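You operate a simulated robot arm through the tools that you are given. There is no shell and no other tool. Be economical: measure what you need, move in short steps, check, and stop when the job is done.

You are at the controls of a simulated two-armed robot. One attempt, no reset.

## Task
Open the blue drawer, take the drift block and leave it inside tray and shut the drawer again. Fetch the blue marker and stand it on the green square. Take the line oil bottle and put it on the fitting bench top. Take the blue spring from the assembly bench top and leave it in the so pail. Take the red pin from the assembly bench top and put it on top of the silver filter tin. Take the step block and put it on the assembly bench top. Any order will do. Set down upright: drift block, blue marker, line oil bottle, step block.

Only the result counts: the job must be done as asked and must still hold three seconds after the hand-in. Knocking over, shifting, dropping, spilling or breaking anything else fails it.

## Robot
Two 7-joint arms with two-finger parallel grippers on one trunk, on a base that drives. Base frame: it is fixed to the floor where the robot stands at the start and does not move with it; the origin is under the middle of the robot, x ahead of it, y to its left, z up. Lengths are in mm, angles in rad, forces in N, time in s.
The left shoulder is at the start at [20, 113, 1147], the right one opposite. With the tool pointing down near the work surface each hand reaches from about 220 to 600 mm from the robot's upright axis, wherever it stands, measured 20 degrees to its own side. Places, roughly: assembly bench top [-3700, -2200, 800]; blue drawer [600, 200, 700]; blue drawer tray [600, 200, 700]; blue marker (4x4x10 cm) [-900, -11700, 900]; drift block (5x3x5 cm) [1000, -2200, 900]; filter tin (8x8x9 cm) [-3400, -2400, 800]; fitting bench top (15x120 cm) [1780, -12340, 860]; green square (18x18 cm) [1660, -10440, 860]; line oil bottle [-500, -12000, 1000]; pail (16x16 cm) [-6620, -5920, 860]; pin [-3750, -2000, 750]; spring [-3500, -2250, 750]; step block (6x4x8 cm) [-2400, -1300, 800]. Payload 1.57 kg a hand.
Tool frame (each hand has its own): the origin (TCP) lies between the finger pads and is the grasp point; the fingertips stand 30 mm ahead of it; z points along the fingers, y is the line along which they close. Largest opening 80 mm; finger width 17, thickness 12; the body of the gripper, 40 by 82 mm, starts 80 mm behind the TCP.
Orientation is that of the tool frame in the base frame, as a unit quaternion [w, x, y, z]. With the fingers straight down and closing along the base's y, the tool's x points along the base's -x, its y along +y and its z along -z.

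## Interface
- The arms move only by the tool step_arm. It takes "left_targets", "right_targets" or both (then of equal length, played together; a hand with none holds still); each is text: rows parted by semicolons, each of 7 numbers parted by spaces: the shift along the base's x, y, z in mm, then the turn, a rotation vector about the base's x, y, z in rad, then the gripper command, from -1 (fully open) to 1 (shut), values between in proportion. In form: x y z rx ry rz jaw; .... A call has 1 to 20 rows; each row shifts and turns the commanded pose from where the row before left it. A row lasts 0.2 s, in which the tool goes at most 50 mm and 0.15 rad; a call with a longer step from one row to the next is refused whole, and so is a gripper value outside its range. Where a pose cannot be reached the arm comes as near as it can. A force on the tool above 40 N (or 10 N above the force at the start of the call, whichever is more), or a blocked arm, ends the call early, and 0.2 s more pass. The fingers move at their own pace (about 45 mm/s each) and stop on an object; they squeeze with about 27 N. The grip force told is the motor's: it shows also when the fingers shut on nothing. Time passes only in rows, and 0.2 s behind the last, so rows that do not move let the fingers close. The reply holds the time, the measured pose of the TCP, the force on the tool along the base axes, the opening and the grip force, in the units named above and with some noise, with the torque about the TCP (base axes, N m) and any sound that the robot's microphone picked up.
- Cameras (640 x 400 px; columns grow to the right, rows downward): "scene" is now at [88.4, -38.6, 1244.7]; the picture's right is [-0.37, -0.93, 0.00], its down [-0.66, 0.27, -0.70] and it looks along [0.65, -0.26, -0.72] (base axes); focal length 235 px, centre (320, 200). "left" rides on the left gripper at [72, 7, -122] in its tool frame; the picture's right is [-0.09, 1.00, 0.00], its down [-0.84, -0.08, -0.54] and it looks along [-0.54, -0.05, 0.84] (tool axes); focal length 238 px, centre (320, 200). "right" rides on the right gripper at [72, -7, -122] in its tool frame; the picture's right is [0.09, 1.00, 0.00], its down [-0.84, 0.08, -0.54] and it looks along [-0.54, 0.05, 0.84] (tool axes); focal length 238 px, centre (320, 200). There is no depth. A picture from a camera that has moved, and an enlarged one, comes with that camera's place and axes in the base frame and with its lens. The place of the scene camera against the robot may be out by one fixed shift of up to 25 mm in any direction.
- capture(camera): a new picture of that camera. It takes no simulated time.
- slide_trunk(by): slides the trunk up (or, below 0, down) by that many mm; the arms and the scene camera ride with it, the base frame stays. It gives what a move gives, with no picture.
- steer(legs): drives the robot by 1 to 6 legs, each [ahead, left, turn to the left] in mm, mm and rad, along the robot's own axes; the way and the turn of a leg run together, so that a leg with both is an arc; at most 1500 mm and 3.142 rad a leg. The arms and the cameras ride along, it lands a little off, and it stops where it bumps. It gives what a move gives.
- aim_head(pan, tilt): turns the head with the scene camera to pan (to the left, within 1.396 rad either way) and tilt (down, from -0.506 to 1.204), counted from straight ahead of the robot. It gives what a move gives.
- zoom(camera, box): a new picture of the part [left, top, right, bottom] of that camera's present view, enlarged. It takes no simulated time.
- hand_in(): hands the job in; it is judged then, once.

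Work in short steps. Places have to be worked out from the pictures, the camera data and where the tool is seen: move nearer, look again, correct. Check each grasp and each placing, and mend what went wrong. You have 207 turns and 194 pictures in all, those below and enlarged ones among them. Open the grippers and draw the arms clear of the work before you hand the job in, unless the task says otherwise.

The tools are called as name(argument=value, ...) on one line, values as JSON. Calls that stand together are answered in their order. step_arm: Moves the arms, as the interface text tells. Its arguments: {"type":"object","properties":{"left_targets":{"type":"string"},"right_targets":{"type":"string"}},"required":[]} The other tools are called the same way: slide_trunk (by) slides the trunk up or down; steer (legs) drives the base; aim_head (pan, tilt) turns the head that bears the scene camera; capture (camera) takes a picture; zoom (camera, box) takes an enlarged picture of a part of a camera's view; hand_in () hands the job in.

At the start:

```text
t: 0.0
left_tcp_pos: [461.7, 34.5, 1071.2]
left_orientation: [0.0, 0.0, 1.0, 0.0]
left_wrist_force: [0.3, -0.7, 1.2]
left_wrist_torque: [0.0, -0.02, 0.01]
left_width: 79.9
left_grip_force: 0.1
right_tcp_pos: [316.5, -245.1, 991.4]
right_orientation: [0.0, 0.0, 1.0, 0.0]
right_wrist_force: [0.4, -0.7, -1.2]
right_wrist_torque: [0.01, 0.0, 0.01]
right_width: 79.9
right_grip_force: 0.0
trunk travel left (down, up): [-200.0, 370.0]
robot x, y, heading: [-0.1, -0.7, 0.002]
head pan, tilt: [-0.38, 0.798]
```

scene: 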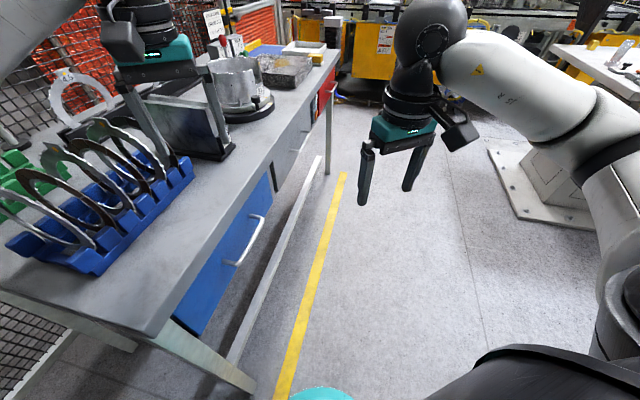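
right: 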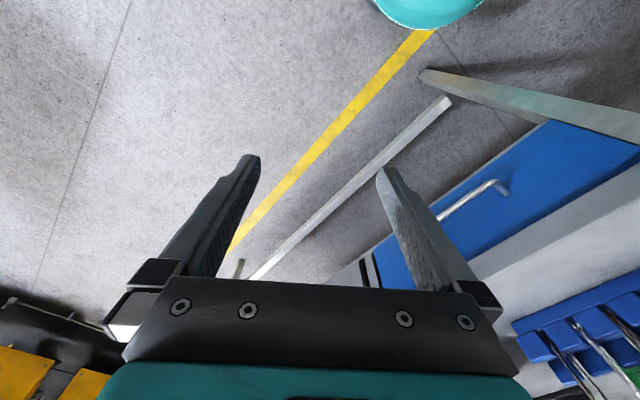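
left: 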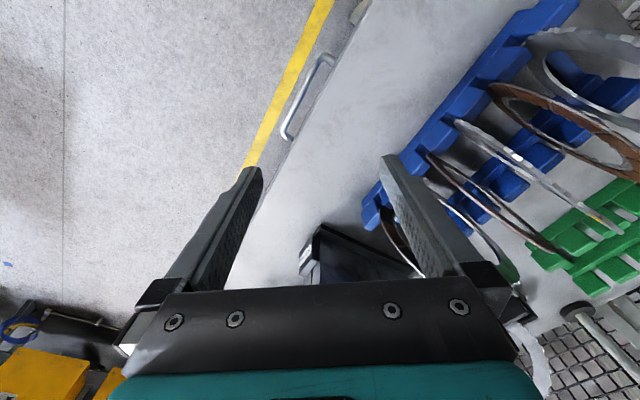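

The blue drawer is just ahead on the left bench front. I look around with the head before moving.

aim_head(pan=0.4, tilt=0.6)

capture(camera="scene")

aim_head(pan=-0.8, tilt=0.3)

capture(camera="scene")

```text
t: 1.1
left_tcp_pos: [461.8, 33.7, 1070.9]
left_orientation: [0.0, 0.0, 1.0, 0.0]
left_wrist_force: [-0.2, 0.3, 0.1]
left_wrist_torque: [0.0, 0.01, 0.01]
left_width: 79.9
left_grip_force: 0.0
right_tcp_pos: [317.0, -245.3, 990.6]
right_orientation: [0.0, 0.001, 1.0, 0.001]
right_wrist_force: [-0.4, 0.4, -0.1]
right_wrist_torque: [0.02, 0.0, 0.01]
right_width: 79.9
right_grip_force: 0.1
trunk travel left (down, up): [-200.0, 370.0]
robot x, y, heading: [-1.8, 1.2, -0.003]
head pan, tilt: [0.4, 0.6]
```

```text
190 pictures are left
camera scene: at [94.8, 25.7, 1261.4], right [0.39, -0.92, 0.0], down [-0.52, -0.22, -0.82], along [0.76, 0.32, -0.57], focal length 235 px, centre (320, 200)
```

scene: 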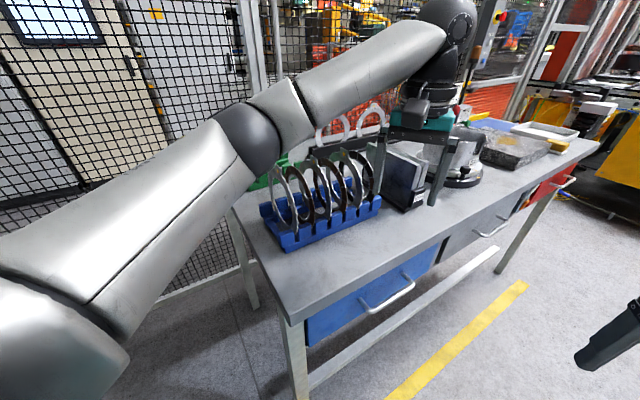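

```text
t: 2.5
left_tcp_pos: [461.2, 33.7, 1071.2]
left_orientation: [0.0, 0.0, 1.0, 0.0]
left_wrist_force: [0.0, -0.3, -0.1]
left_wrist_torque: [0.02, 0.01, -0.01]
left_width: 79.9
left_grip_force: 0.2
right_tcp_pos: [317.0, -245.4, 991.5]
right_orientation: [0.0, 0.0, 1.0, 0.0]
right_wrist_force: [0.0, -0.3, 0.3]
right_wrist_torque: [-0.04, -0.01, 0.0]
right_width: 80.0
right_grip_force: 0.1
trunk travel left (down, up): [-200.0, 370.0]
robot x, y, heading: [1.3, -1.5, 0.001]
head pan, tilt: [-0.799, 0.3]
```

```text
189 pictures are left
camera scene: at [78.5, -75.5, 1288.9], right [-0.72, -0.7, 0.0], down [-0.21, 0.21, -0.96], along [0.67, -0.68, -0.3], focal length 235 px, centre (320, 200)
```

scene: 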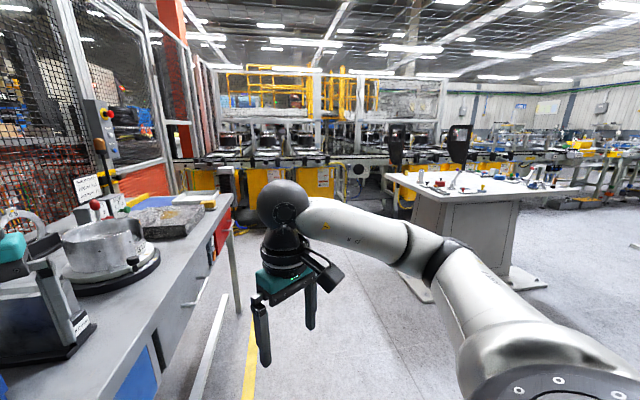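

I'm estimating the bench front runs along (0.82,-0.58). I look closer at the drawer handle and at the white table to the right.

zoom(camera="scene", box=[360, 100, 640, 275])

aim_head(pan=0.0, tilt=0.85)

capture(camera="scene")

```text
2.29 times, centred on (500, 188) of scene
camera zoom: at [78.5, -75.5, 1288.9], right [-0.72, -0.7, 0.0], down [-0.21, 0.21, -0.96], along [0.67, -0.68, -0.3], focal length 536 px, centre (-91, 229)
```

zoom: 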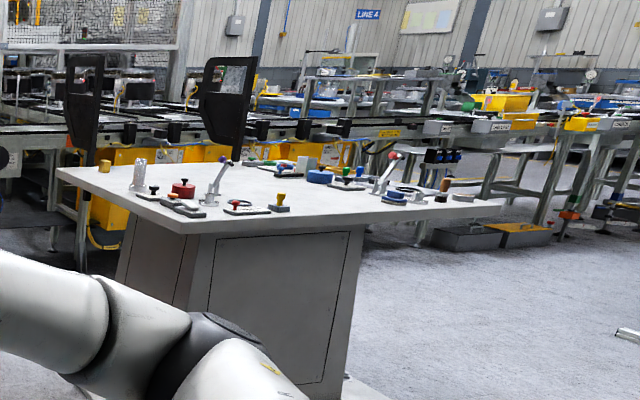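

```text
t: 3.6
left_tcp_pos: [460.8, 34.0, 1070.9]
left_orientation: [0.001, 0.0, 1.0, 0.0]
left_wrist_force: [0.0, -0.8, -0.4]
left_wrist_torque: [0.0, 0.02, -0.01]
left_width: 80.3
left_grip_force: 0.0
right_tcp_pos: [316.6, -245.9, 990.1]
right_orientation: [0.0, 0.001, 1.0, 0.0]
right_wrist_force: [0.4, -0.1, -0.2]
right_wrist_torque: [0.0, 0.01, 0.0]
right_width: 79.9
right_grip_force: 0.0
trunk travel left (down, up): [-200.0, 370.0]
robot x, y, heading: [2.2, -2.7, -0.004]
head pan, tilt: [0.0, 0.85]
```

```text
187 pictures are left
camera scene: at [91.6, -8.7, 1240.6], right [0.0, -1.0, 0.0], down [-0.75, 0.0, -0.66], along [0.66, 0.0, -0.75], focal length 235 px, centre (320, 200)
```

scene: 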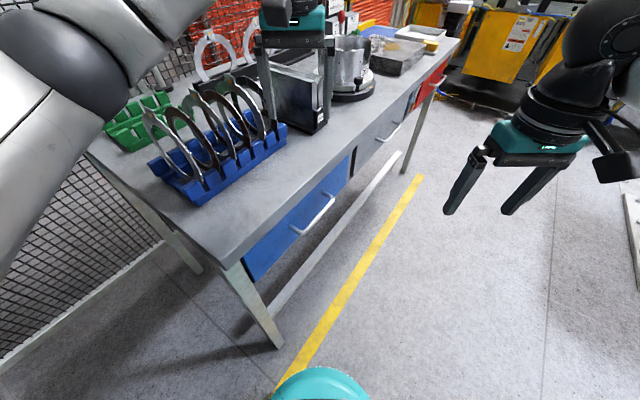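

The path to the right is open floor, so I drive to about (208,-571) and turn left 0.956 to face the drawer front squarely.

steer(legs=[[206, -569, 0], [0, 0, 0.956]])

aim_head(pan=0.1, tilt=0.75)

capture(camera="scene")

```text
t: 9.5
left_tcp_pos: [452.8, -181.1, 1070.9]
left_orientation: [0.001, -0.454, 0.891, 0.001]
left_wrist_force: [1.0, -0.4, -0.1]
left_wrist_torque: [-0.02, 0.0, -0.04]
left_width: 80.0
left_grip_force: 0.1
right_tcp_pos: [593.5, -461.5, 991.1]
right_orientation: [0.0, -0.454, 0.891, 0.0]
right_wrist_force: [0.0, 0.1, -0.4]
right_wrist_torque: [0.02, -0.03, 0.03]
right_width: 80.3
right_grip_force: 0.1
trunk travel left (down, up): [-200.0, 370.0]
robot x, y, heading: [210.1, -574.2, 0.942]
head pan, tilt: [0.0, 0.85]
```

```text
t: 10.2
left_tcp_pos: [453.4, -179.5, 1071.5]
left_orientation: [-0.001, -0.455, 0.891, 0.0]
left_wrist_force: [-0.7, 0.2, -0.3]
left_wrist_torque: [-0.02, 0.02, -0.03]
left_width: 79.7
left_grip_force: 0.0
right_tcp_pos: [594.3, -462.4, 990.7]
right_orientation: [0.0, -0.454, 0.891, 0.0]
right_wrist_force: [0.6, 0.2, 0.6]
right_wrist_torque: [0.01, 0.03, 0.01]
right_width: 79.9
right_grip_force: 0.1
trunk travel left (down, up): [-200.0, 370.0]
robot x, y, heading: [207.1, -572.9, 0.942]
head pan, tilt: [0.099, 0.75]
```

```text
186 pictures are left
camera scene: at [260.3, -502.9, 1248.5], right [0.86, -0.51, 0.0], down [-0.34, -0.59, -0.73], along [0.37, 0.63, -0.68], focal length 235 px, centre (320, 200)
```

scene: 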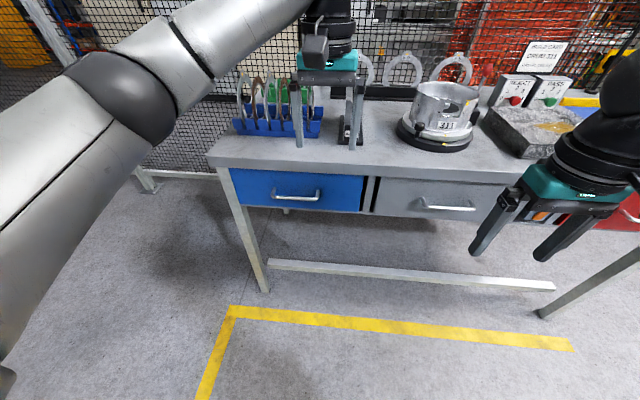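

The handle is at roughly (480,12,750). I roll the left hand 90° first, well clear of the bench.

step_arm(left_targets="-2.2 14 0 0 0 -0.143 -1;-2.2 14 0 0 0 -0.143 -1;-2.2 14 0 0 0 -0.143 -1;-2.2 14 0 0 0 -0.143 -1;-2.2 14 0 0 0 -0.143 -1;0 0 0 0 0 -0.143 -1;0 0 0 0 0 -0.143 -1;0 0 0 0 0 -0.143 -1;0 0 0 0 0 -0.143 -1;0 0 0 0 0 -0.143 -1;0 0 0 0 0 -0.141 -1")

step_arm(left_targets="0 0 -25 0.1213 -0.0882 0 -1;0 0 -25 0.1213 -0.0882 0 -1;0 0 -25 0.1213 -0.0882 0 -1;0 0 -25 0.1213 -0.0882 0 -1;0 0 -25 0.1213 -0.0882 0 -1;0 0 -25 0.1213 -0.0882 0 -1;0 0 -25 0.1213 -0.0882 0 -1;0 0 -25 0.1213 -0.0882 0 -1")

capture(camera="left")

capture(camera="scene")

```text
t: 12.6
left_tcp_pos: [440.4, -109.7, 1070.8]
left_orientation: [0.0, 0.31, 0.951, 0.001]
left_wrist_force: [-0.6, 0.5, -0.1]
left_wrist_torque: [-0.04, -0.01, -0.04]
left_width: 80.1
left_grip_force: 0.1
right_tcp_pos: [594.4, -461.4, 990.3]
right_orientation: [0.0, -0.454, 0.891, 0.0]
right_wrist_force: [0.4, -0.5, 0.5]
right_wrist_torque: [0.01, 0.02, -0.02]
right_width: 80.1
right_grip_force: 0.0
trunk travel left (down, up): [-200.0, 370.0]
robot x, y, heading: [209.5, -577.6, 0.939]
head pan, tilt: [0.099, 0.75]
```

```text
t: 14.4
left_tcp_pos: [442.9, -112.7, 871.1]
left_orientation: [0.175, 0.256, 0.784, 0.537]
left_wrist_force: [0.8, 0.6, -0.5]
left_wrist_torque: [-0.02, -0.01, 0.02]
left_width: 80.1
left_grip_force: 0.0
right_tcp_pos: [593.0, -462.3, 990.5]
right_orientation: [0.0, -0.454, 0.891, -0.001]
right_wrist_force: [-1.3, -0.5, 0.2]
right_wrist_torque: [0.02, -0.03, 0.01]
right_width: 79.9
right_grip_force: 0.0
trunk travel left (down, up): [-200.0, 370.0]
robot x, y, heading: [204.4, -578.0, 0.943]
head pan, tilt: [0.099, 0.75]
```

```text
185 pictures are left
camera left: at [319.5, -159.2, 920.3], right [0.29, 0.24, 0.93], down [0.36, -0.92, 0.13], along [0.89, 0.3, -0.35], focal length 238 px, centre (320, 200)
```

left: 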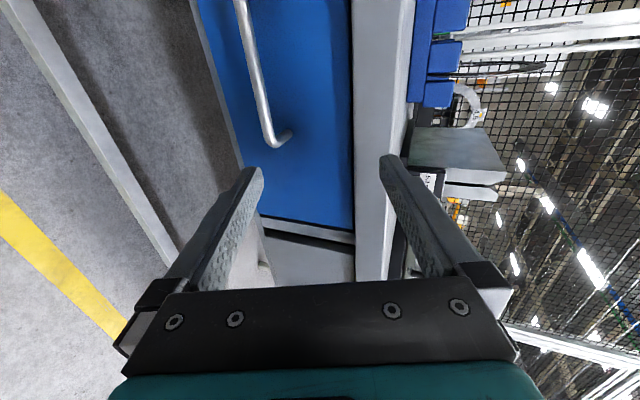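

```text
184 pictures are left
camera scene: at [260.2, -503.0, 1248.5], right [0.86, -0.5, 0.0], down [-0.34, -0.59, -0.73], along [0.37, 0.63, -0.68], focal length 235 px, centre (320, 200)
```

scene: 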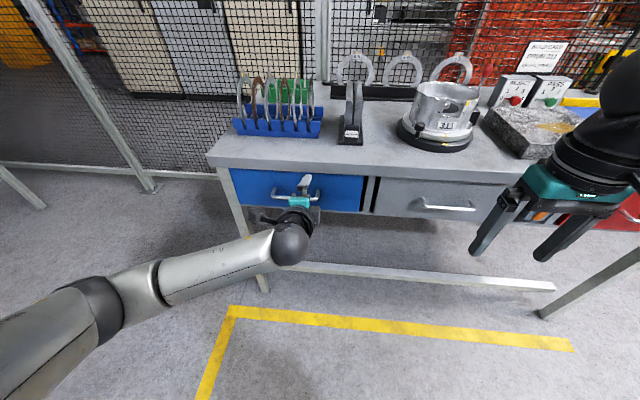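

The triangulated right end of the handle bar is about (547,-15,748) and its centre about (486,28,748). I move to a pre-grasp 80 mm short of it and look.

step_arm(left_targets="0 20 -24 0 0 0 -1;0 20 -24 0 0 0 -1;0 20 -23 0 0 0 -1;-1 21 -23 0 0 0 -1;0 0 0 0 0 0 -1")

capture(camera="left")

capture(camera="scene")

```text
t: 15.6
left_tcp_pos: [442.7, -29.4, 775.5]
left_orientation: [0.175, 0.255, 0.785, 0.537]
left_wrist_force: [0.0, 0.3, 0.2]
left_wrist_torque: [0.03, -0.02, 0.0]
left_width: 80.2
left_grip_force: 0.0
right_tcp_pos: [594.6, -461.0, 990.9]
right_orientation: [0.001, -0.454, 0.891, 0.0]
right_wrist_force: [0.2, -0.3, -0.5]
right_wrist_torque: [0.02, -0.01, 0.03]
right_width: 80.0
right_grip_force: 0.1
trunk travel left (down, up): [-200.0, 370.0]
robot x, y, heading: [204.3, -575.6, 0.945]
head pan, tilt: [0.099, 0.75]
```

```text
183 pictures are left
camera left: at [318.3, -77.3, 826.0], right [0.29, 0.24, 0.93], down [0.36, -0.92, 0.12], along [0.89, 0.3, -0.35], focal length 238 px, centre (320, 200)
```

left: 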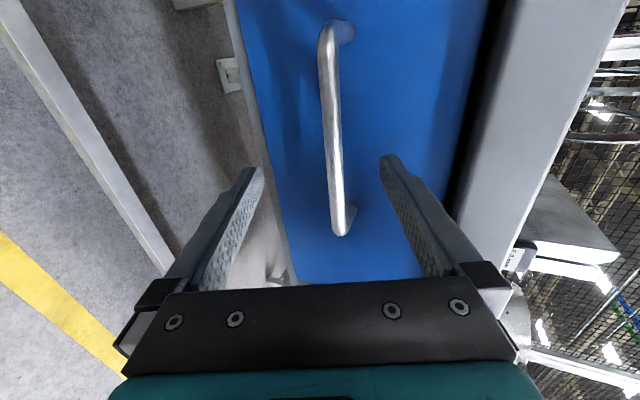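

```text
182 pictures are left
camera scene: at [260.2, -502.9, 1248.5], right [0.86, -0.5, 0.0], down [-0.34, -0.59, -0.73], along [0.37, 0.63, -0.68], focal length 235 px, centre (320, 200)
```

scene: 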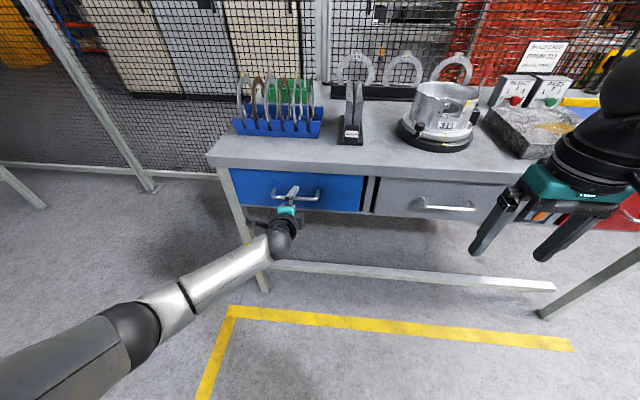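

The bar's centre now triangulates to (455,3,776), about 33 mm ahead of the TCP. I advance 27 mm and close on it.

step_arm(left_targets="8 11 0 0 0 0 -1;8 11 0 0 0 0 -1;0 0 0 0 0 0 1;0 0 0 0 0 0 1;0 0 0 0 0 0 1;0 0 0 0 0 0 1;0 0 0 0 0 0 1")

capture(camera="left")

```text
t: 17.2
left_tcp_pos: [457.4, -7.3, 778.2]
left_orientation: [0.175, 0.255, 0.784, 0.537]
left_wrist_force: [1.0, 0.8, 2.9]
left_wrist_torque: [-0.06, -0.11, 0.15]
left_width: 11.7
left_grip_force: 21.9
right_tcp_pos: [592.7, -461.7, 991.9]
right_orientation: [0.0, -0.454, 0.891, 0.0]
right_wrist_force: [0.3, -0.1, 0.2]
right_wrist_torque: [0.02, 0.0, 0.02]
right_width: 80.3
right_grip_force: 0.2
trunk travel left (down, up): [-200.0, 370.0]
robot x, y, heading: [207.4, -574.0, 0.945]
head pan, tilt: [0.099, 0.75]
```

```text
181 pictures are left
camera left: at [333.6, -56.1, 827.0], right [0.29, 0.24, 0.93], down [0.36, -0.92, 0.12], along [0.89, 0.3, -0.35], focal length 238 px, centre (320, 200)
```

left: 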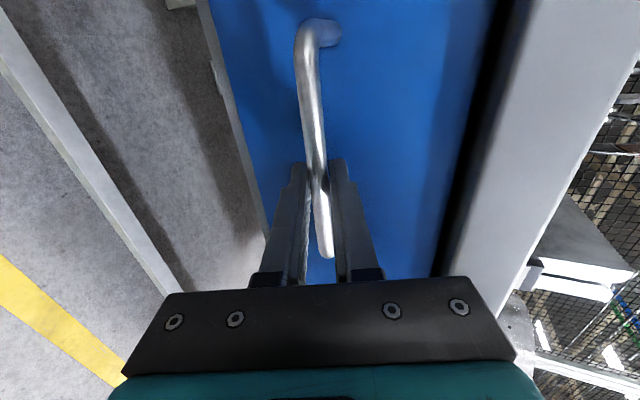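

The handle is gripped at 11.7 mm width. I pull the drawer out along the bench normal.

step_arm(left_targets="-8.6 -12.3 0 0 0 0 1;-8.6 -12.3 0 0 0 0 1;-8.6 -12.3 0 0 0 0 1;-8.6 -12.3 0 0 0 0 1;-8.6 -12.3 0 0 0 0 1;-8.6 -12.3 0 0 0 0 1;-8.6 -12.3 0 0 0 0 1;-8.6 -12.3 0 0 0 0 1;-8.6 -12.3 0 0 0 0 1;-8.6 -12.3 0 0 0 0 1;0 0 0 0 0 0 1")

capture(camera="scene")

```text
t: 19.6
left_tcp_pos: [369.0, -129.1, 777.8]
left_orientation: [0.173, 0.255, 0.784, 0.538]
left_wrist_force: [-5.9, 4.4, 10.5]
left_wrist_torque: [-0.11, -0.28, -0.28]
left_width: 11.9
left_grip_force: 29.5
right_tcp_pos: [592.8, -462.3, 990.6]
right_orientation: [0.0, -0.454, 0.891, 0.001]
right_wrist_force: [0.5, -0.3, 0.1]
right_wrist_torque: [0.03, -0.02, 0.03]
right_width: 80.2
right_grip_force: 0.0
trunk travel left (down, up): [-200.0, 370.0]
robot x, y, heading: [209.6, -574.5, 0.944]
head pan, tilt: [0.099, 0.75]
```

```text
180 pictures are left
camera scene: at [259.3, -503.2, 1248.6], right [0.86, -0.5, 0.0], down [-0.34, -0.59, -0.73], along [0.37, 0.63, -0.68], focal length 235 px, centre (320, 200)
```

scene: 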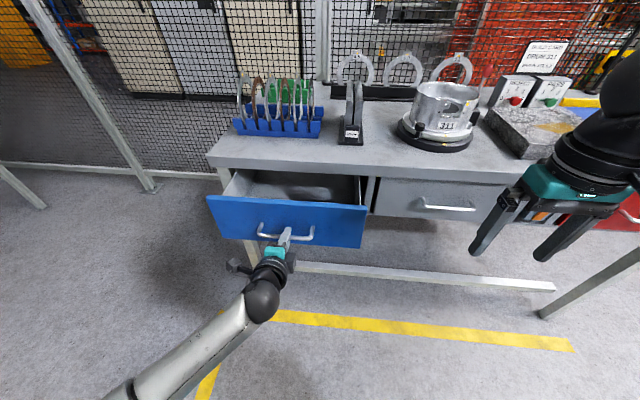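

It slides well at 150 mm open, so I pull about 90 mm more.

step_arm(left_targets="-8.6 -12.3 0 0 0 0 1;-8.6 -12.3 0 0 0 0 1;-8.6 -12.3 0 0 0 0 1;-8.6 -12.3 0 0 0 0 1;-8.6 -12.3 0 0 0 0 1;-8.6 -12.3 0 0 0 0 1;0 0 0 0 0 0 1")

capture(camera="scene")

```text
t: 21.2
left_tcp_pos: [317.1, -202.6, 777.5]
left_orientation: [0.172, 0.252, 0.786, 0.538]
left_wrist_force: [-17.3, 11.7, 12.1]
left_wrist_torque: [-0.02, -0.13, 0.13]
left_width: 11.6
left_grip_force: 29.1
right_tcp_pos: [592.3, -461.0, 990.9]
right_orientation: [0.0, -0.454, 0.891, -0.001]
right_wrist_force: [0.0, 0.4, -0.5]
right_wrist_torque: [0.03, 0.02, -0.01]
right_width: 79.9
right_grip_force: 0.0
trunk travel left (down, up): [-200.0, 370.0]
robot x, y, heading: [209.2, -570.5, 0.946]
head pan, tilt: [0.099, 0.75]
```

```text
179 pictures are left
camera scene: at [258.4, -502.5, 1248.6], right [0.86, -0.5, 0.0], down [-0.34, -0.59, -0.73], along [0.37, 0.63, -0.68], focal length 235 px, centre (320, 200)
```

scene: 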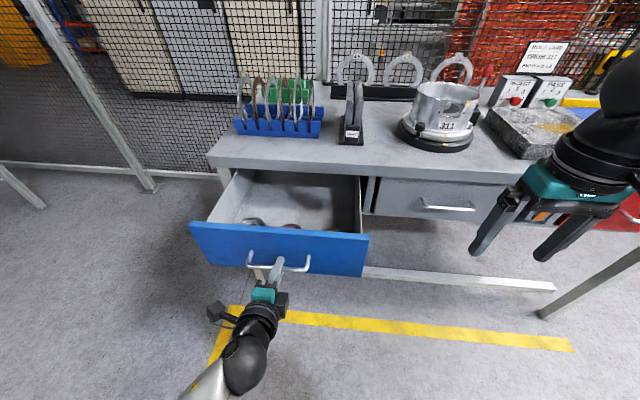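

The drawer is about 240 mm open and seems to hold some items near its front. I zoom in on the interior.

zoom(camera="scene", box=[190, 160, 390, 285])

```text
3.20 times, centred on (290, 222) of scene
camera zoom: at [258.4, -502.5, 1248.6], right [0.86, -0.5, 0.0], down [-0.34, -0.59, -0.73], along [0.37, 0.63, -0.68], focal length 751 px, centre (416, 128)
```

zoom: 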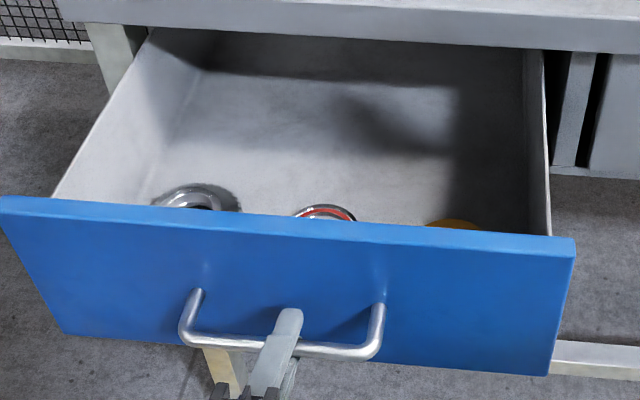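

There is free floor in the middle and back of the drawer. I release the handle, retract and lift the left hand.

step_arm(left_targets="0 0 0 0 0 0 -1;0 0 0 0 0 0 -1;0 0 0 0 0 0 -1;0 0 0 0 0 0 -1;-12 -16 0 0 0 0 -1;-12 -16 0 0 0 0 -1;-12 -16 0 0 0 0 -1;-6 -8 20 0 0 0 -1;0 0 40 0 0 0 -1;0 0 40 0 0 0 -1;0 0 40 0 0 0 -1;0 0 40 0 0 0 -1")

capture(camera="left")

```text
t: 23.8
left_tcp_pos: [319.6, -246.2, 887.3]
left_orientation: [0.175, 0.255, 0.784, 0.538]
left_wrist_force: [0.3, 0.4, -0.2]
left_wrist_torque: [-0.01, 0.01, -0.02]
left_width: 80.1
left_grip_force: 0.1
left hand out of reach, approached as far as the arm can: row 10, 11, 12
right_tcp_pos: [593.5, -461.2, 989.7]
right_orientation: [0.0, -0.454, 0.891, 0.001]
right_wrist_force: [-0.4, -0.2, 0.7]
right_wrist_torque: [0.0, 0.01, 0.02]
right_width: 80.0
right_grip_force: 0.1
trunk travel left (down, up): [-200.0, 370.0]
robot x, y, heading: [208.9, -569.4, 0.941]
head pan, tilt: [0.099, 0.75]
```

```text
177 pictures are left
camera left: at [194.9, -295.0, 936.8], right [0.29, 0.24, 0.93], down [0.36, -0.92, 0.12], along [0.89, 0.3, -0.35], focal length 238 px, centre (320, 200)
```

left: 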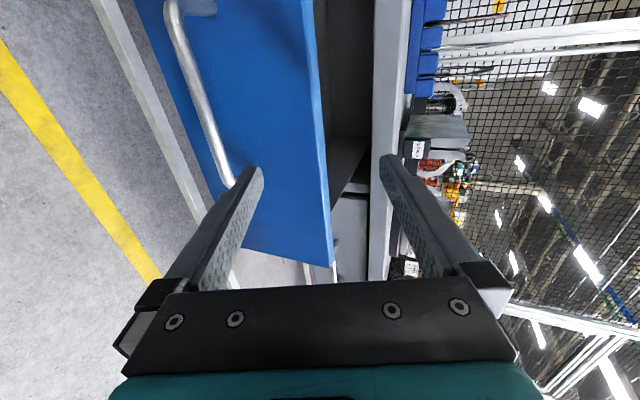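

The hand is clear of the drawer. I back off 350 mm, turn toward the white table and look.

steer(legs=[[-350, 0, 0], [0, 0, -1.85]])

aim_head(pan=0.0, tilt=0.45)

capture(camera="scene")

```text
t: 30.4
left_tcp_pos: [292.2, -1047.1, 887.6]
left_orientation: [0.532, 0.777, 0.278, 0.19]
left_wrist_force: [0.3, -0.3, -1.4]
left_wrist_torque: [-0.01, -0.03, -0.05]
left_width: 80.2
left_grip_force: 0.0
right_tcp_pos: [15.3, -1258.2, 990.7]
right_orientation: [0.0, 0.428, 0.904, 0.0]
right_wrist_force: [-1.0, 0.5, -0.3]
right_wrist_torque: [0.05, 0.01, 0.0]
right_width: 80.0
right_grip_force: 0.1
trunk travel left (down, up): [-200.0, 370.0]
robot x, y, heading: [1.3, -860.1, -0.884]
head pan, tilt: [0.099, 0.75]
```

```text
t: 31.2
left_tcp_pos: [292.8, -1045.6, 887.2]
left_orientation: [0.532, 0.777, 0.278, 0.191]
left_wrist_force: [-0.2, -1.0, -0.2]
left_wrist_torque: [-0.01, -0.01, 0.0]
left_width: 80.0
left_grip_force: 0.1
right_tcp_pos: [13.6, -1258.5, 990.9]
right_orientation: [0.0, 0.429, 0.903, 0.0]
right_wrist_force: [0.8, 0.2, -0.7]
right_wrist_torque: [-0.02, 0.0, -0.03]
right_width: 79.8
right_grip_force: 0.0
trunk travel left (down, up): [-200.0, 370.0]
robot x, y, heading: [3.6, -852.7, -0.88]
head pan, tilt: [0.0, 0.45]
```

```text
176 pictures are left
camera scene: at [71.5, -944.7, 1274.9], right [-0.77, -0.63, 0.0], down [-0.28, 0.34, -0.9], along [0.57, -0.7, -0.44], focal length 235 px, centre (320, 200)
```

scene: 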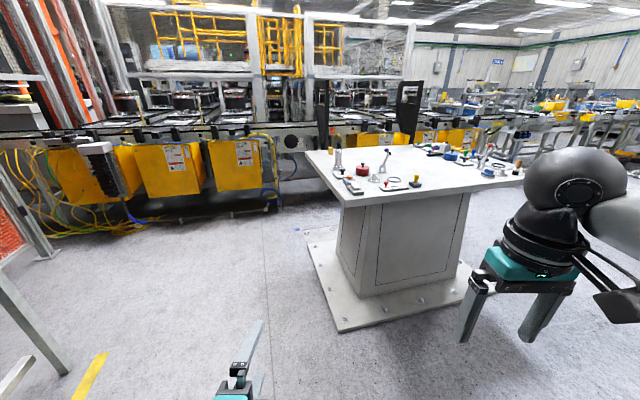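

I zoom on the table top to find the drift block.

zoom(camera="scene", box=[300, 130, 540, 215])

```text
2.67 times, centred on (420, 172) of scene
camera zoom: at [71.5, -944.7, 1274.9], right [-0.77, -0.63, 0.0], down [-0.28, 0.34, -0.9], along [0.57, -0.7, -0.44], focal length 626 px, centre (53, 273)
```

zoom: 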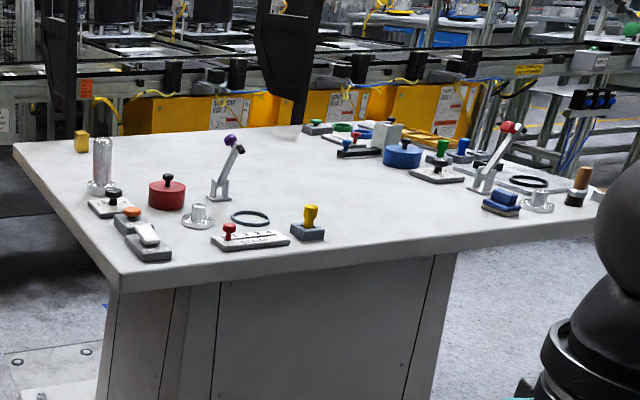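

The drift block should be the small yellow block near the table's far-left corner, about (954,-2136). I raise the trunk and drive round to the table's left side, staying back for another look.

slide_trunk(by=200)

steer(legs=[[0, 0, 0.358], [848, 0, 0], [848, 0, 0], [0, 0, -1.695]])

aim_head(pan=0.0, tilt=0.6)

capture(camera="scene")

```text
t: 33.4
left_tcp_pos: [293.8, -1046.4, 1086.9]
left_orientation: [0.532, 0.777, 0.279, 0.19]
left_wrist_force: [-0.5, 0.5, 0.2]
left_wrist_torque: [-0.02, -0.01, 0.0]
left_width: 80.0
left_grip_force: 0.0
right_tcp_pos: [14.7, -1256.9, 1190.9]
right_orientation: [0.001, 0.428, 0.904, 0.0]
right_wrist_force: [-0.7, -0.3, 0.4]
right_wrist_torque: [-0.01, -0.02, -0.03]
right_width: 80.1
right_grip_force: 0.1
trunk travel left (down, up): [-400.0, 170.0]
robot x, y, heading: [4.2, -856.5, -0.883]
head pan, tilt: [0.0, 0.45]
```

```text
t: 47.1
left_tcp_pos: [1349.5, -2041.7, 1086.3]
left_orientation: [0.538, 0.786, -0.251, -0.171]
left_wrist_force: [0.5, 0.0, -1.0]
left_wrist_torque: [0.01, 0.01, 0.01]
left_width: 80.0
left_grip_force: 0.0
right_tcp_pos: [1071.0, -1831.9, 1190.8]
right_orientation: [0.0, 0.888, 0.46, 0.0]
right_wrist_force: [0.4, 0.5, -0.4]
right_wrist_torque: [-0.02, 0.0, 0.0]
right_width: 80.0
right_grip_force: 0.0
trunk travel left (down, up): [-400.0, 170.0]
robot x, y, heading: [1453.1, -1714.0, -2.184]
head pan, tilt: [0.0, 0.45]
```

```text
t: 47.8
left_tcp_pos: [1348.6, -2042.9, 1086.7]
left_orientation: [0.538, 0.786, -0.251, -0.172]
left_wrist_force: [0.2, 0.5, 0.7]
left_wrist_torque: [-0.01, 0.01, -0.01]
left_width: 80.3
left_grip_force: 0.0
right_tcp_pos: [1071.7, -1831.7, 1192.0]
right_orientation: [0.0, 0.888, 0.46, 0.0]
right_wrist_force: [0.4, -1.2, 0.0]
right_wrist_torque: [-0.03, 0.0, 0.0]
right_width: 80.0
right_grip_force: 0.1
trunk travel left (down, up): [-400.0, 170.0]
robot x, y, heading: [1453.4, -1715.4, -2.184]
head pan, tilt: [0.0, 0.6]
```

```text
174 pictures are left
camera scene: at [1400.1, -1803.3, 1461.5], right [-0.82, 0.58, 0.0], down [0.33, 0.46, -0.83], along [-0.48, -0.67, -0.56], focal length 235 px, centre (320, 200)
```

scene: 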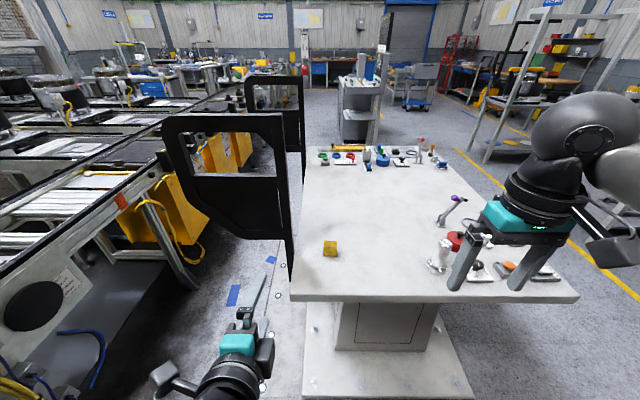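

The yellow block is at about (1025,-2240), so I close in by 170 mm. That keeps a gap to the table plate, and the black frame stays off to the left.

steer(legs=[[170, 0, 0]])

step_arm(right_targets="0 -40 -5 0 0 0 -1;-10 -45 -10 0 0 0 -1;0 0 0 0 0 0 -1")

capture(camera="right")

capture(camera="scene")

```text
t: 49.2
left_tcp_pos: [1251.1, -2180.7, 1086.2]
left_orientation: [0.539, 0.786, -0.25, -0.171]
left_wrist_force: [0.1, 0.1, 0.3]
left_wrist_torque: [0.01, -0.04, -0.01]
left_width: 79.8
left_grip_force: 0.1
right_tcp_pos: [972.2, -1969.7, 1190.9]
right_orientation: [-0.001, 0.888, 0.459, 0.001]
right_wrist_force: [-0.9, 0.4, -0.4]
right_wrist_torque: [0.06, 0.0, 0.01]
right_width: 80.3
right_grip_force: 0.0
trunk travel left (down, up): [-400.0, 170.0]
robot x, y, heading: [1355.1, -1851.9, -2.192]
head pan, tilt: [0.0, 0.6]
```

```text
t: 50.0
left_tcp_pos: [1251.9, -2180.0, 1087.2]
left_orientation: [0.539, 0.786, -0.25, -0.172]
left_wrist_force: [0.4, -1.3, -0.7]
left_wrist_torque: [-0.01, 0.0, 0.02]
left_width: 80.1
left_grip_force: 0.1
right_tcp_pos: [964.1, -2050.3, 1175.8]
right_orientation: [-0.001, 0.889, 0.459, 0.0]
right_wrist_force: [0.1, 0.0, 0.0]
right_wrist_torque: [-0.03, 0.01, -0.01]
right_width: 79.9
right_grip_force: 0.0
trunk travel left (down, up): [-400.0, 170.0]
robot x, y, heading: [1357.0, -1851.3, -2.19]
head pan, tilt: [0.0, 0.6]
```

```text
173 pictures are left
camera right: at [1000.4, -1989.1, 1298.6], right [0.87, -0.5, 0.0], down [-0.42, -0.73, 0.54], along [-0.27, -0.47, -0.84], focal length 238 px, centre (320, 200)
```

right: 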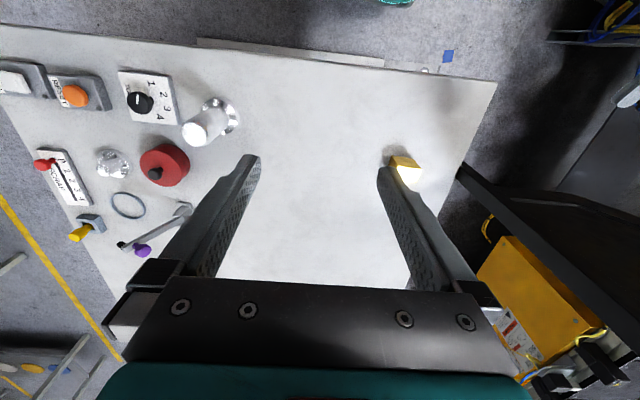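

```text
172 pictures are left
camera scene: at [1303.2, -1939.6, 1461.4], right [-0.82, 0.58, 0.0], down [0.33, 0.46, -0.83], along [-0.48, -0.67, -0.56], focal length 235 px, centre (320, 200)
```

scene: 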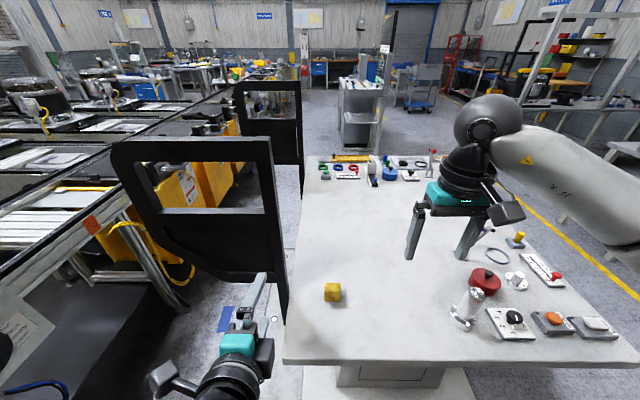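

The block triangulates to about (1045,-2240,872). I bring the right hand nearer for a better view.

step_arm(right_targets="14 -25 -32 0 0 0 -1;14 -25 -32 0 0 0 -1;14 -25 -32 0 0 0 -1;14 -25 -32 0 0 0 -1;0 0 0 0 0 0 -1")

capture(camera="right")

```text
t: 51.2
left_tcp_pos: [1250.8, -2179.3, 1087.4]
left_orientation: [0.539, 0.786, -0.25, -0.171]
left_wrist_force: [0.2, -0.1, 0.0]
left_wrist_torque: [0.01, -0.01, -0.01]
left_width: 80.0
left_grip_force: 0.0
right_tcp_pos: [1019.8, -2153.9, 1049.4]
right_orientation: [0.0, 0.888, 0.459, 0.001]
right_wrist_force: [0.2, -0.5, -0.1]
right_wrist_torque: [0.02, 0.02, 0.0]
right_width: 80.0
right_grip_force: 0.1
trunk travel left (down, up): [-400.0, 170.0]
robot x, y, heading: [1356.0, -1856.6, -2.186]
head pan, tilt: [0.0, 0.6]
```

```text
171 pictures are left
camera right: at [1056.0, -2091.7, 1171.1], right [0.87, -0.5, 0.0], down [-0.42, -0.73, 0.54], along [-0.27, -0.47, -0.84], focal length 238 px, centre (320, 200)
```

right: 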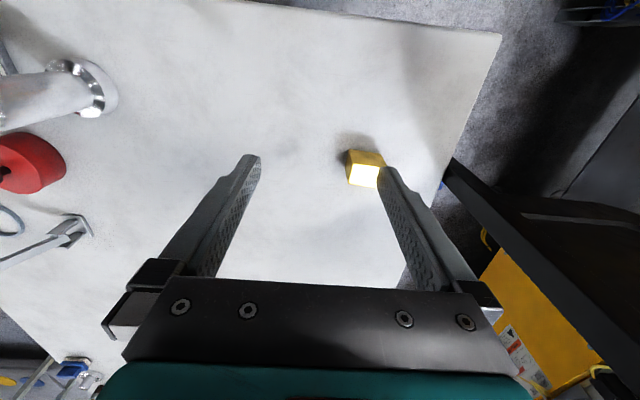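

I zoom to read the block's orientation.

zoom(camera="right", box=[310, 130, 420, 205])

zoom(camera="scene", box=[290, 260, 380, 320])

```text
5.33 times, centred on (365, 168) of right
camera zoom: at [1056.0, -2091.7, 1171.1], right [0.87, -0.5, 0.0], down [-0.42, -0.73, 0.54], along [-0.27, -0.47, -0.84], focal length 1271 px, centre (80, 373)
```

zoom: 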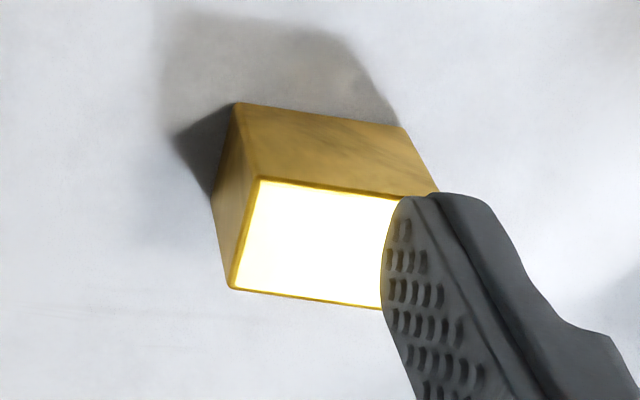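

```text
6.67 times, centred on (335, 290) of scene
camera zoom: at [1303.0, -1939.6, 1461.4], right [-0.82, 0.58, 0.0], down [0.33, 0.46, -0.83], along [-0.48, -0.67, -0.56], focal length 1564 px, centre (220, -400)
```

zoom: 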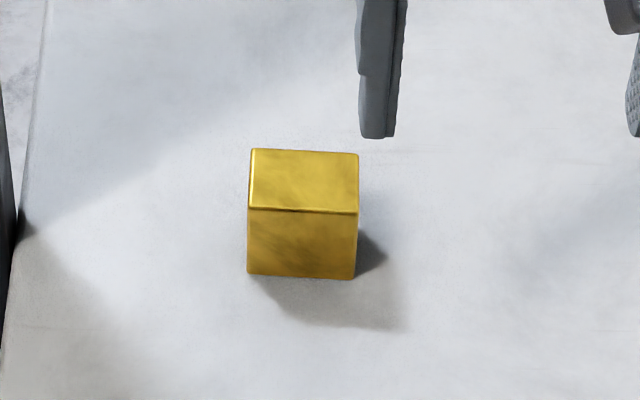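

The block is upright with its 50 mm side along the closing axis, so no turn is needed. I move above it at z 960 and check.

step_arm(right_targets="6 -22 -22 0 0 0 -1;6 -22 -22 0 0 0 -1;5 -22 -22 0 0 0 -1;5 -23 -22 0 0 0 -1;0 0 0 0 0 0 -1")

capture(camera="right")

zoom(camera="scene", box=[270, 210, 430, 310])

```text
t: 52.4
left_tcp_pos: [1250.5, -2178.7, 1087.2]
left_orientation: [0.538, 0.787, -0.25, -0.172]
left_wrist_force: [-0.3, -0.7, -1.1]
left_wrist_torque: [-0.01, 0.0, 0.04]
left_width: 80.0
left_grip_force: 0.0
right_tcp_pos: [1041.7, -2242.2, 960.8]
right_orientation: [0.0, 0.888, 0.46, 0.001]
right_wrist_force: [-0.7, 0.8, 0.1]
right_wrist_torque: [0.0, 0.02, -0.01]
right_width: 79.8
right_grip_force: 0.1
trunk travel left (down, up): [-400.0, 170.0]
robot x, y, heading: [1354.3, -1849.3, -2.188]
head pan, tilt: [0.0, 0.6]
```

```text
168 pictures are left
camera right: at [1077.3, -2181.1, 1082.7], right [0.87, -0.5, 0.0], down [-0.42, -0.73, 0.54], along [-0.27, -0.47, -0.84], focal length 238 px, centre (320, 200)
```

right: 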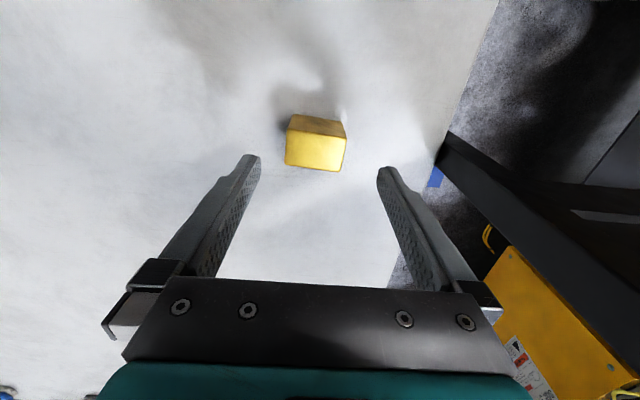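

```text
4.00 times, centred on (350, 260) of scene
camera zoom: at [1302.8, -1939.6, 1461.4], right [-0.82, 0.58, 0.0], down [0.33, 0.46, -0.83], along [-0.48, -0.67, -0.56], focal length 938 px, centre (200, -40)
```

zoom: 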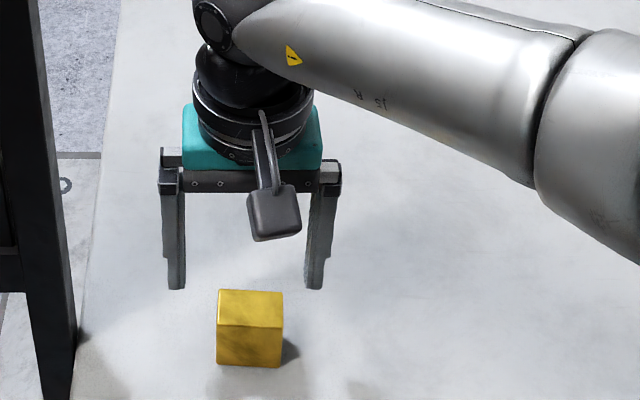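

The top face centre is at (1040,-2240,903), right under the hand. I lower to z 889 and grip.

step_arm(right_targets="0 1 -24 0 0 0 -1;0 1 -24 0 0 0 -1;0 0 -23 0 0 0 -1;0 0 0 0 0 0 1;0 0 0 0 0 0 1;0 0 0 0 0 0 1;0 0 0 0 0 0 1")

step_arm(right_targets="0 0 20 0 0 0 1;0 0 30 0 0 0 1;0 0 50 0 0 0 1;5 7 50 0 0 0 1")

capture(camera="right")

```text
t: 54.0
left_tcp_pos: [1251.4, -2179.9, 1087.6]
left_orientation: [0.538, 0.786, -0.25, -0.172]
left_wrist_force: [-0.6, -0.3, 0.8]
left_wrist_torque: [-0.03, -0.01, 0.0]
left_width: 79.8
left_grip_force: 0.1
right_tcp_pos: [1039.2, -2240.8, 890.6]
right_orientation: [0.0, 0.889, 0.458, -0.001]
right_wrist_force: [-2.1, -1.3, 9.4]
right_wrist_torque: [-0.06, -0.04, -0.03]
right_width: 46.7
right_grip_force: 27.2
trunk travel left (down, up): [-400.0, 170.0]
robot x, y, heading: [1356.4, -1853.4, -2.185]
head pan, tilt: [0.0, 0.6]
```

```text
refused: row 4 steps farther than a row can; nothing moved
```

```text
166 pictures are left
camera right: at [1075.8, -2179.1, 1012.4], right [0.87, -0.5, 0.0], down [-0.42, -0.73, 0.54], along [-0.27, -0.47, -0.84], focal length 238 px, centre (320, 200)
```

right: 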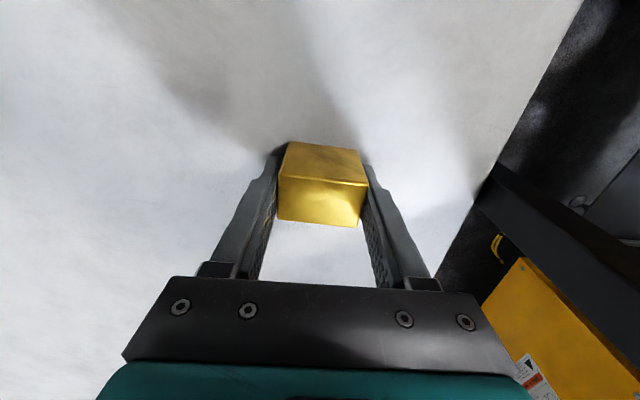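

The block is gripped (46.7 mm). I lift it and draw back.

step_arm(right_targets="0 0 20 0 0 0 1;0 0 30 0 0 0 1;0 0 45 0 0 0 1;0 0 45 0 0 0 1;0 0 45 0 0 0 1;10 25 30 0 0 0 1;10 25 20 0 0 0 1;0 30 0 0 0 0 1;0 30 0 0 0 0 1")

capture(camera="right")

```text
t: 56.0
left_tcp_pos: [1251.9, -2178.8, 1086.6]
left_orientation: [0.539, 0.786, -0.25, -0.171]
left_wrist_force: [0.2, -0.2, -0.2]
left_wrist_torque: [-0.01, -0.06, 0.01]
left_width: 79.7
left_grip_force: 0.1
right_tcp_pos: [1061.1, -2129.7, 1125.5]
right_orientation: [0.0, 0.888, 0.459, 0.0]
right_wrist_force: [0.0, 0.2, -5.7]
right_wrist_torque: [-0.04, 0.01, -0.03]
right_width: 45.8
right_grip_force: 27.3
trunk travel left (down, up): [-400.0, 170.0]
robot x, y, heading: [1356.7, -1848.7, -2.188]
head pan, tilt: [0.0, 0.6]
```

```text
165 pictures are left
camera right: at [1097.6, -2068.2, 1247.2], right [0.87, -0.5, 0.0], down [-0.42, -0.73, 0.54], along [-0.27, -0.47, -0.84], focal length 238 px, centre (320, 200)
```

right: 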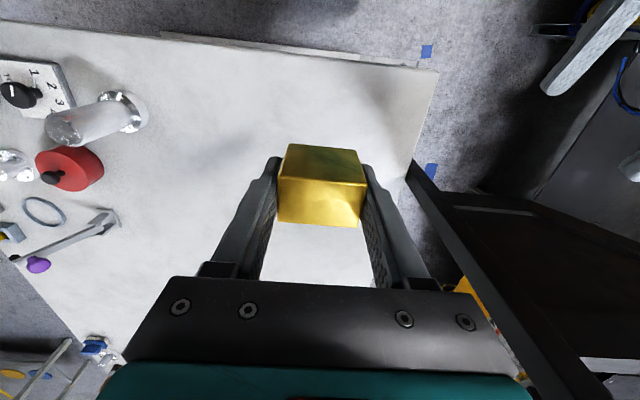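

The block is held securely. I back away and drive to the drawer, stopping about 350 mm short of the working spot and facing it.

steer(legs=[[-250, 0, 0], [0, 0, -1.47], [933, 0, 0], [933, 0, 0], [0, 0, -1.667]])

aim_head(pan=0.0, tilt=0.7)

capture(camera="scene")

```text
t: 74.4
left_tcp_pos: [-54.7, -464.8, 1087.1]
left_orientation: [0.161, 0.235, 0.791, 0.542]
left_wrist_force: [0.0, 0.4, 0.2]
left_wrist_torque: [0.02, -0.02, 0.02]
left_width: 80.2
left_grip_force: 0.1
right_tcp_pos: [136.6, -508.3, 1124.3]
right_orientation: [-0.001, -0.476, 0.879, 0.0]
right_wrist_force: [0.0, 0.2, -5.2]
right_wrist_torque: [-0.02, -0.03, -0.02]
right_width: 45.9
right_grip_force: 26.7
trunk travel left (down, up): [-400.0, 170.0]
robot x, y, heading: [-151.4, -797.0, 0.988]
head pan, tilt: [0.0, 0.6]
```

```text
t: 75.1
left_tcp_pos: [-55.7, -466.0, 1086.4]
left_orientation: [0.161, 0.234, 0.791, 0.541]
left_wrist_force: [-0.1, -0.1, 0.0]
left_wrist_torque: [0.01, -0.01, 0.01]
left_width: 80.0
left_grip_force: 0.0
right_tcp_pos: [137.3, -509.0, 1122.5]
right_orientation: [-0.001, -0.476, 0.88, 0.0]
right_wrist_force: [-1.4, 0.4, -5.6]
right_wrist_torque: [0.0, -0.02, 0.01]
right_width: 46.1
right_grip_force: 26.9
trunk travel left (down, up): [-400.0, 170.0]
robot x, y, heading: [-147.8, -798.4, 0.993]
head pan, tilt: [0.0, 0.7]
```

```text
164 pictures are left
camera scene: at [-92.7, -727.5, 1452.8], right [0.84, -0.55, 0.0], down [-0.35, -0.54, -0.77], along [0.42, 0.64, -0.64], focal length 235 px, centre (320, 200)
```

scene: 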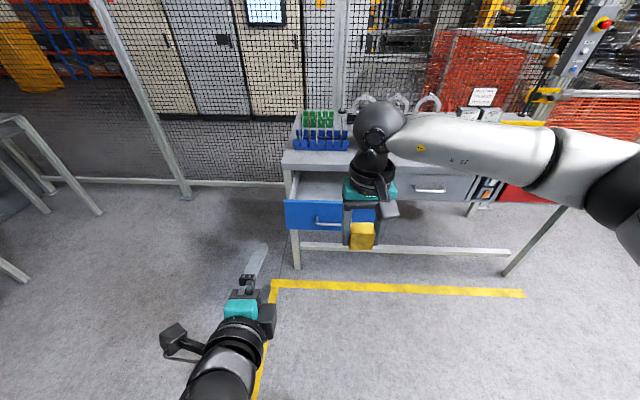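

I correct the heading and move up to the working spot in front of the open drawer.

steer(legs=[[0, 0, -0.033], [420, 20, 0]])

aim_head(pan=-0.1, tilt=0.95)

capture(camera="scene")

capture(camera="right")

```text
t: 78.1
left_tcp_pos: [180.8, -107.3, 1086.4]
left_orientation: [0.168, 0.246, 0.787, 0.54]
left_wrist_force: [-0.5, -0.3, -0.5]
left_wrist_torque: [0.02, -0.01, 0.02]
left_width: 80.1
left_grip_force: 0.1
right_tcp_pos: [371.8, -154.8, 1123.5]
right_orientation: [-0.001, -0.464, 0.886, 0.0]
right_wrist_force: [0.1, -0.4, -5.9]
right_wrist_torque: [-0.04, -0.05, -0.02]
right_width: 45.9
right_grip_force: 27.0
trunk travel left (down, up): [-400.0, 170.0]
robot x, y, heading: [77.6, -435.9, 0.967]
head pan, tilt: [0.0, 0.7]
```

```text
t: 78.8
left_tcp_pos: [181.3, -106.3, 1087.7]
left_orientation: [0.169, 0.246, 0.787, 0.54]
left_wrist_force: [-0.5, -0.6, 0.4]
left_wrist_torque: [0.01, 0.01, 0.02]
left_width: 79.5
left_grip_force: 0.1
right_tcp_pos: [372.2, -155.6, 1124.1]
right_orientation: [-0.001, -0.464, 0.886, 0.0]
right_wrist_force: [-0.4, 0.2, -5.0]
right_wrist_torque: [0.03, 0.05, -0.02]
right_width: 45.7
right_grip_force: 26.5
trunk travel left (down, up): [-400.0, 170.0]
robot x, y, heading: [78.4, -438.7, 0.966]
head pan, tilt: [-0.099, 0.949]
```

```text
163 pictures are left
camera scene: at [135.8, -382.2, 1433.0], right [0.76, -0.65, 0.0], down [-0.53, -0.62, -0.58], along [0.38, 0.44, -0.81], focal length 235 px, centre (320, 200)
```

scene: 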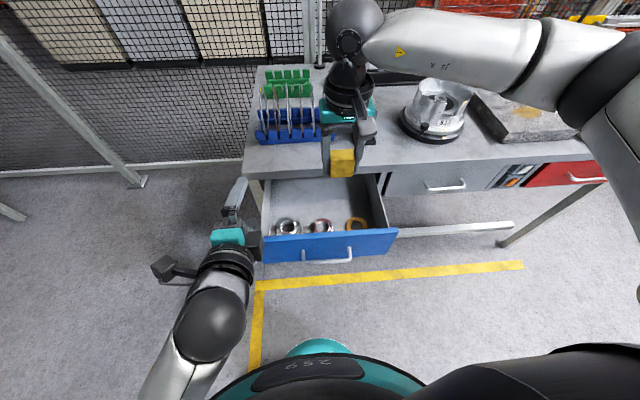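

```text
162 pictures are left
camera right: at [335.3, -219.2, 1246.7], right [-0.87, 0.49, 0.0], down [0.41, 0.73, 0.54], along [0.27, 0.47, -0.84], focal length 238 px, centre (320, 200)
```

right: 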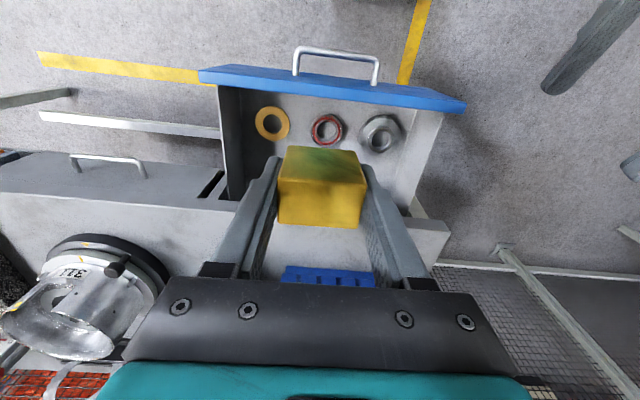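

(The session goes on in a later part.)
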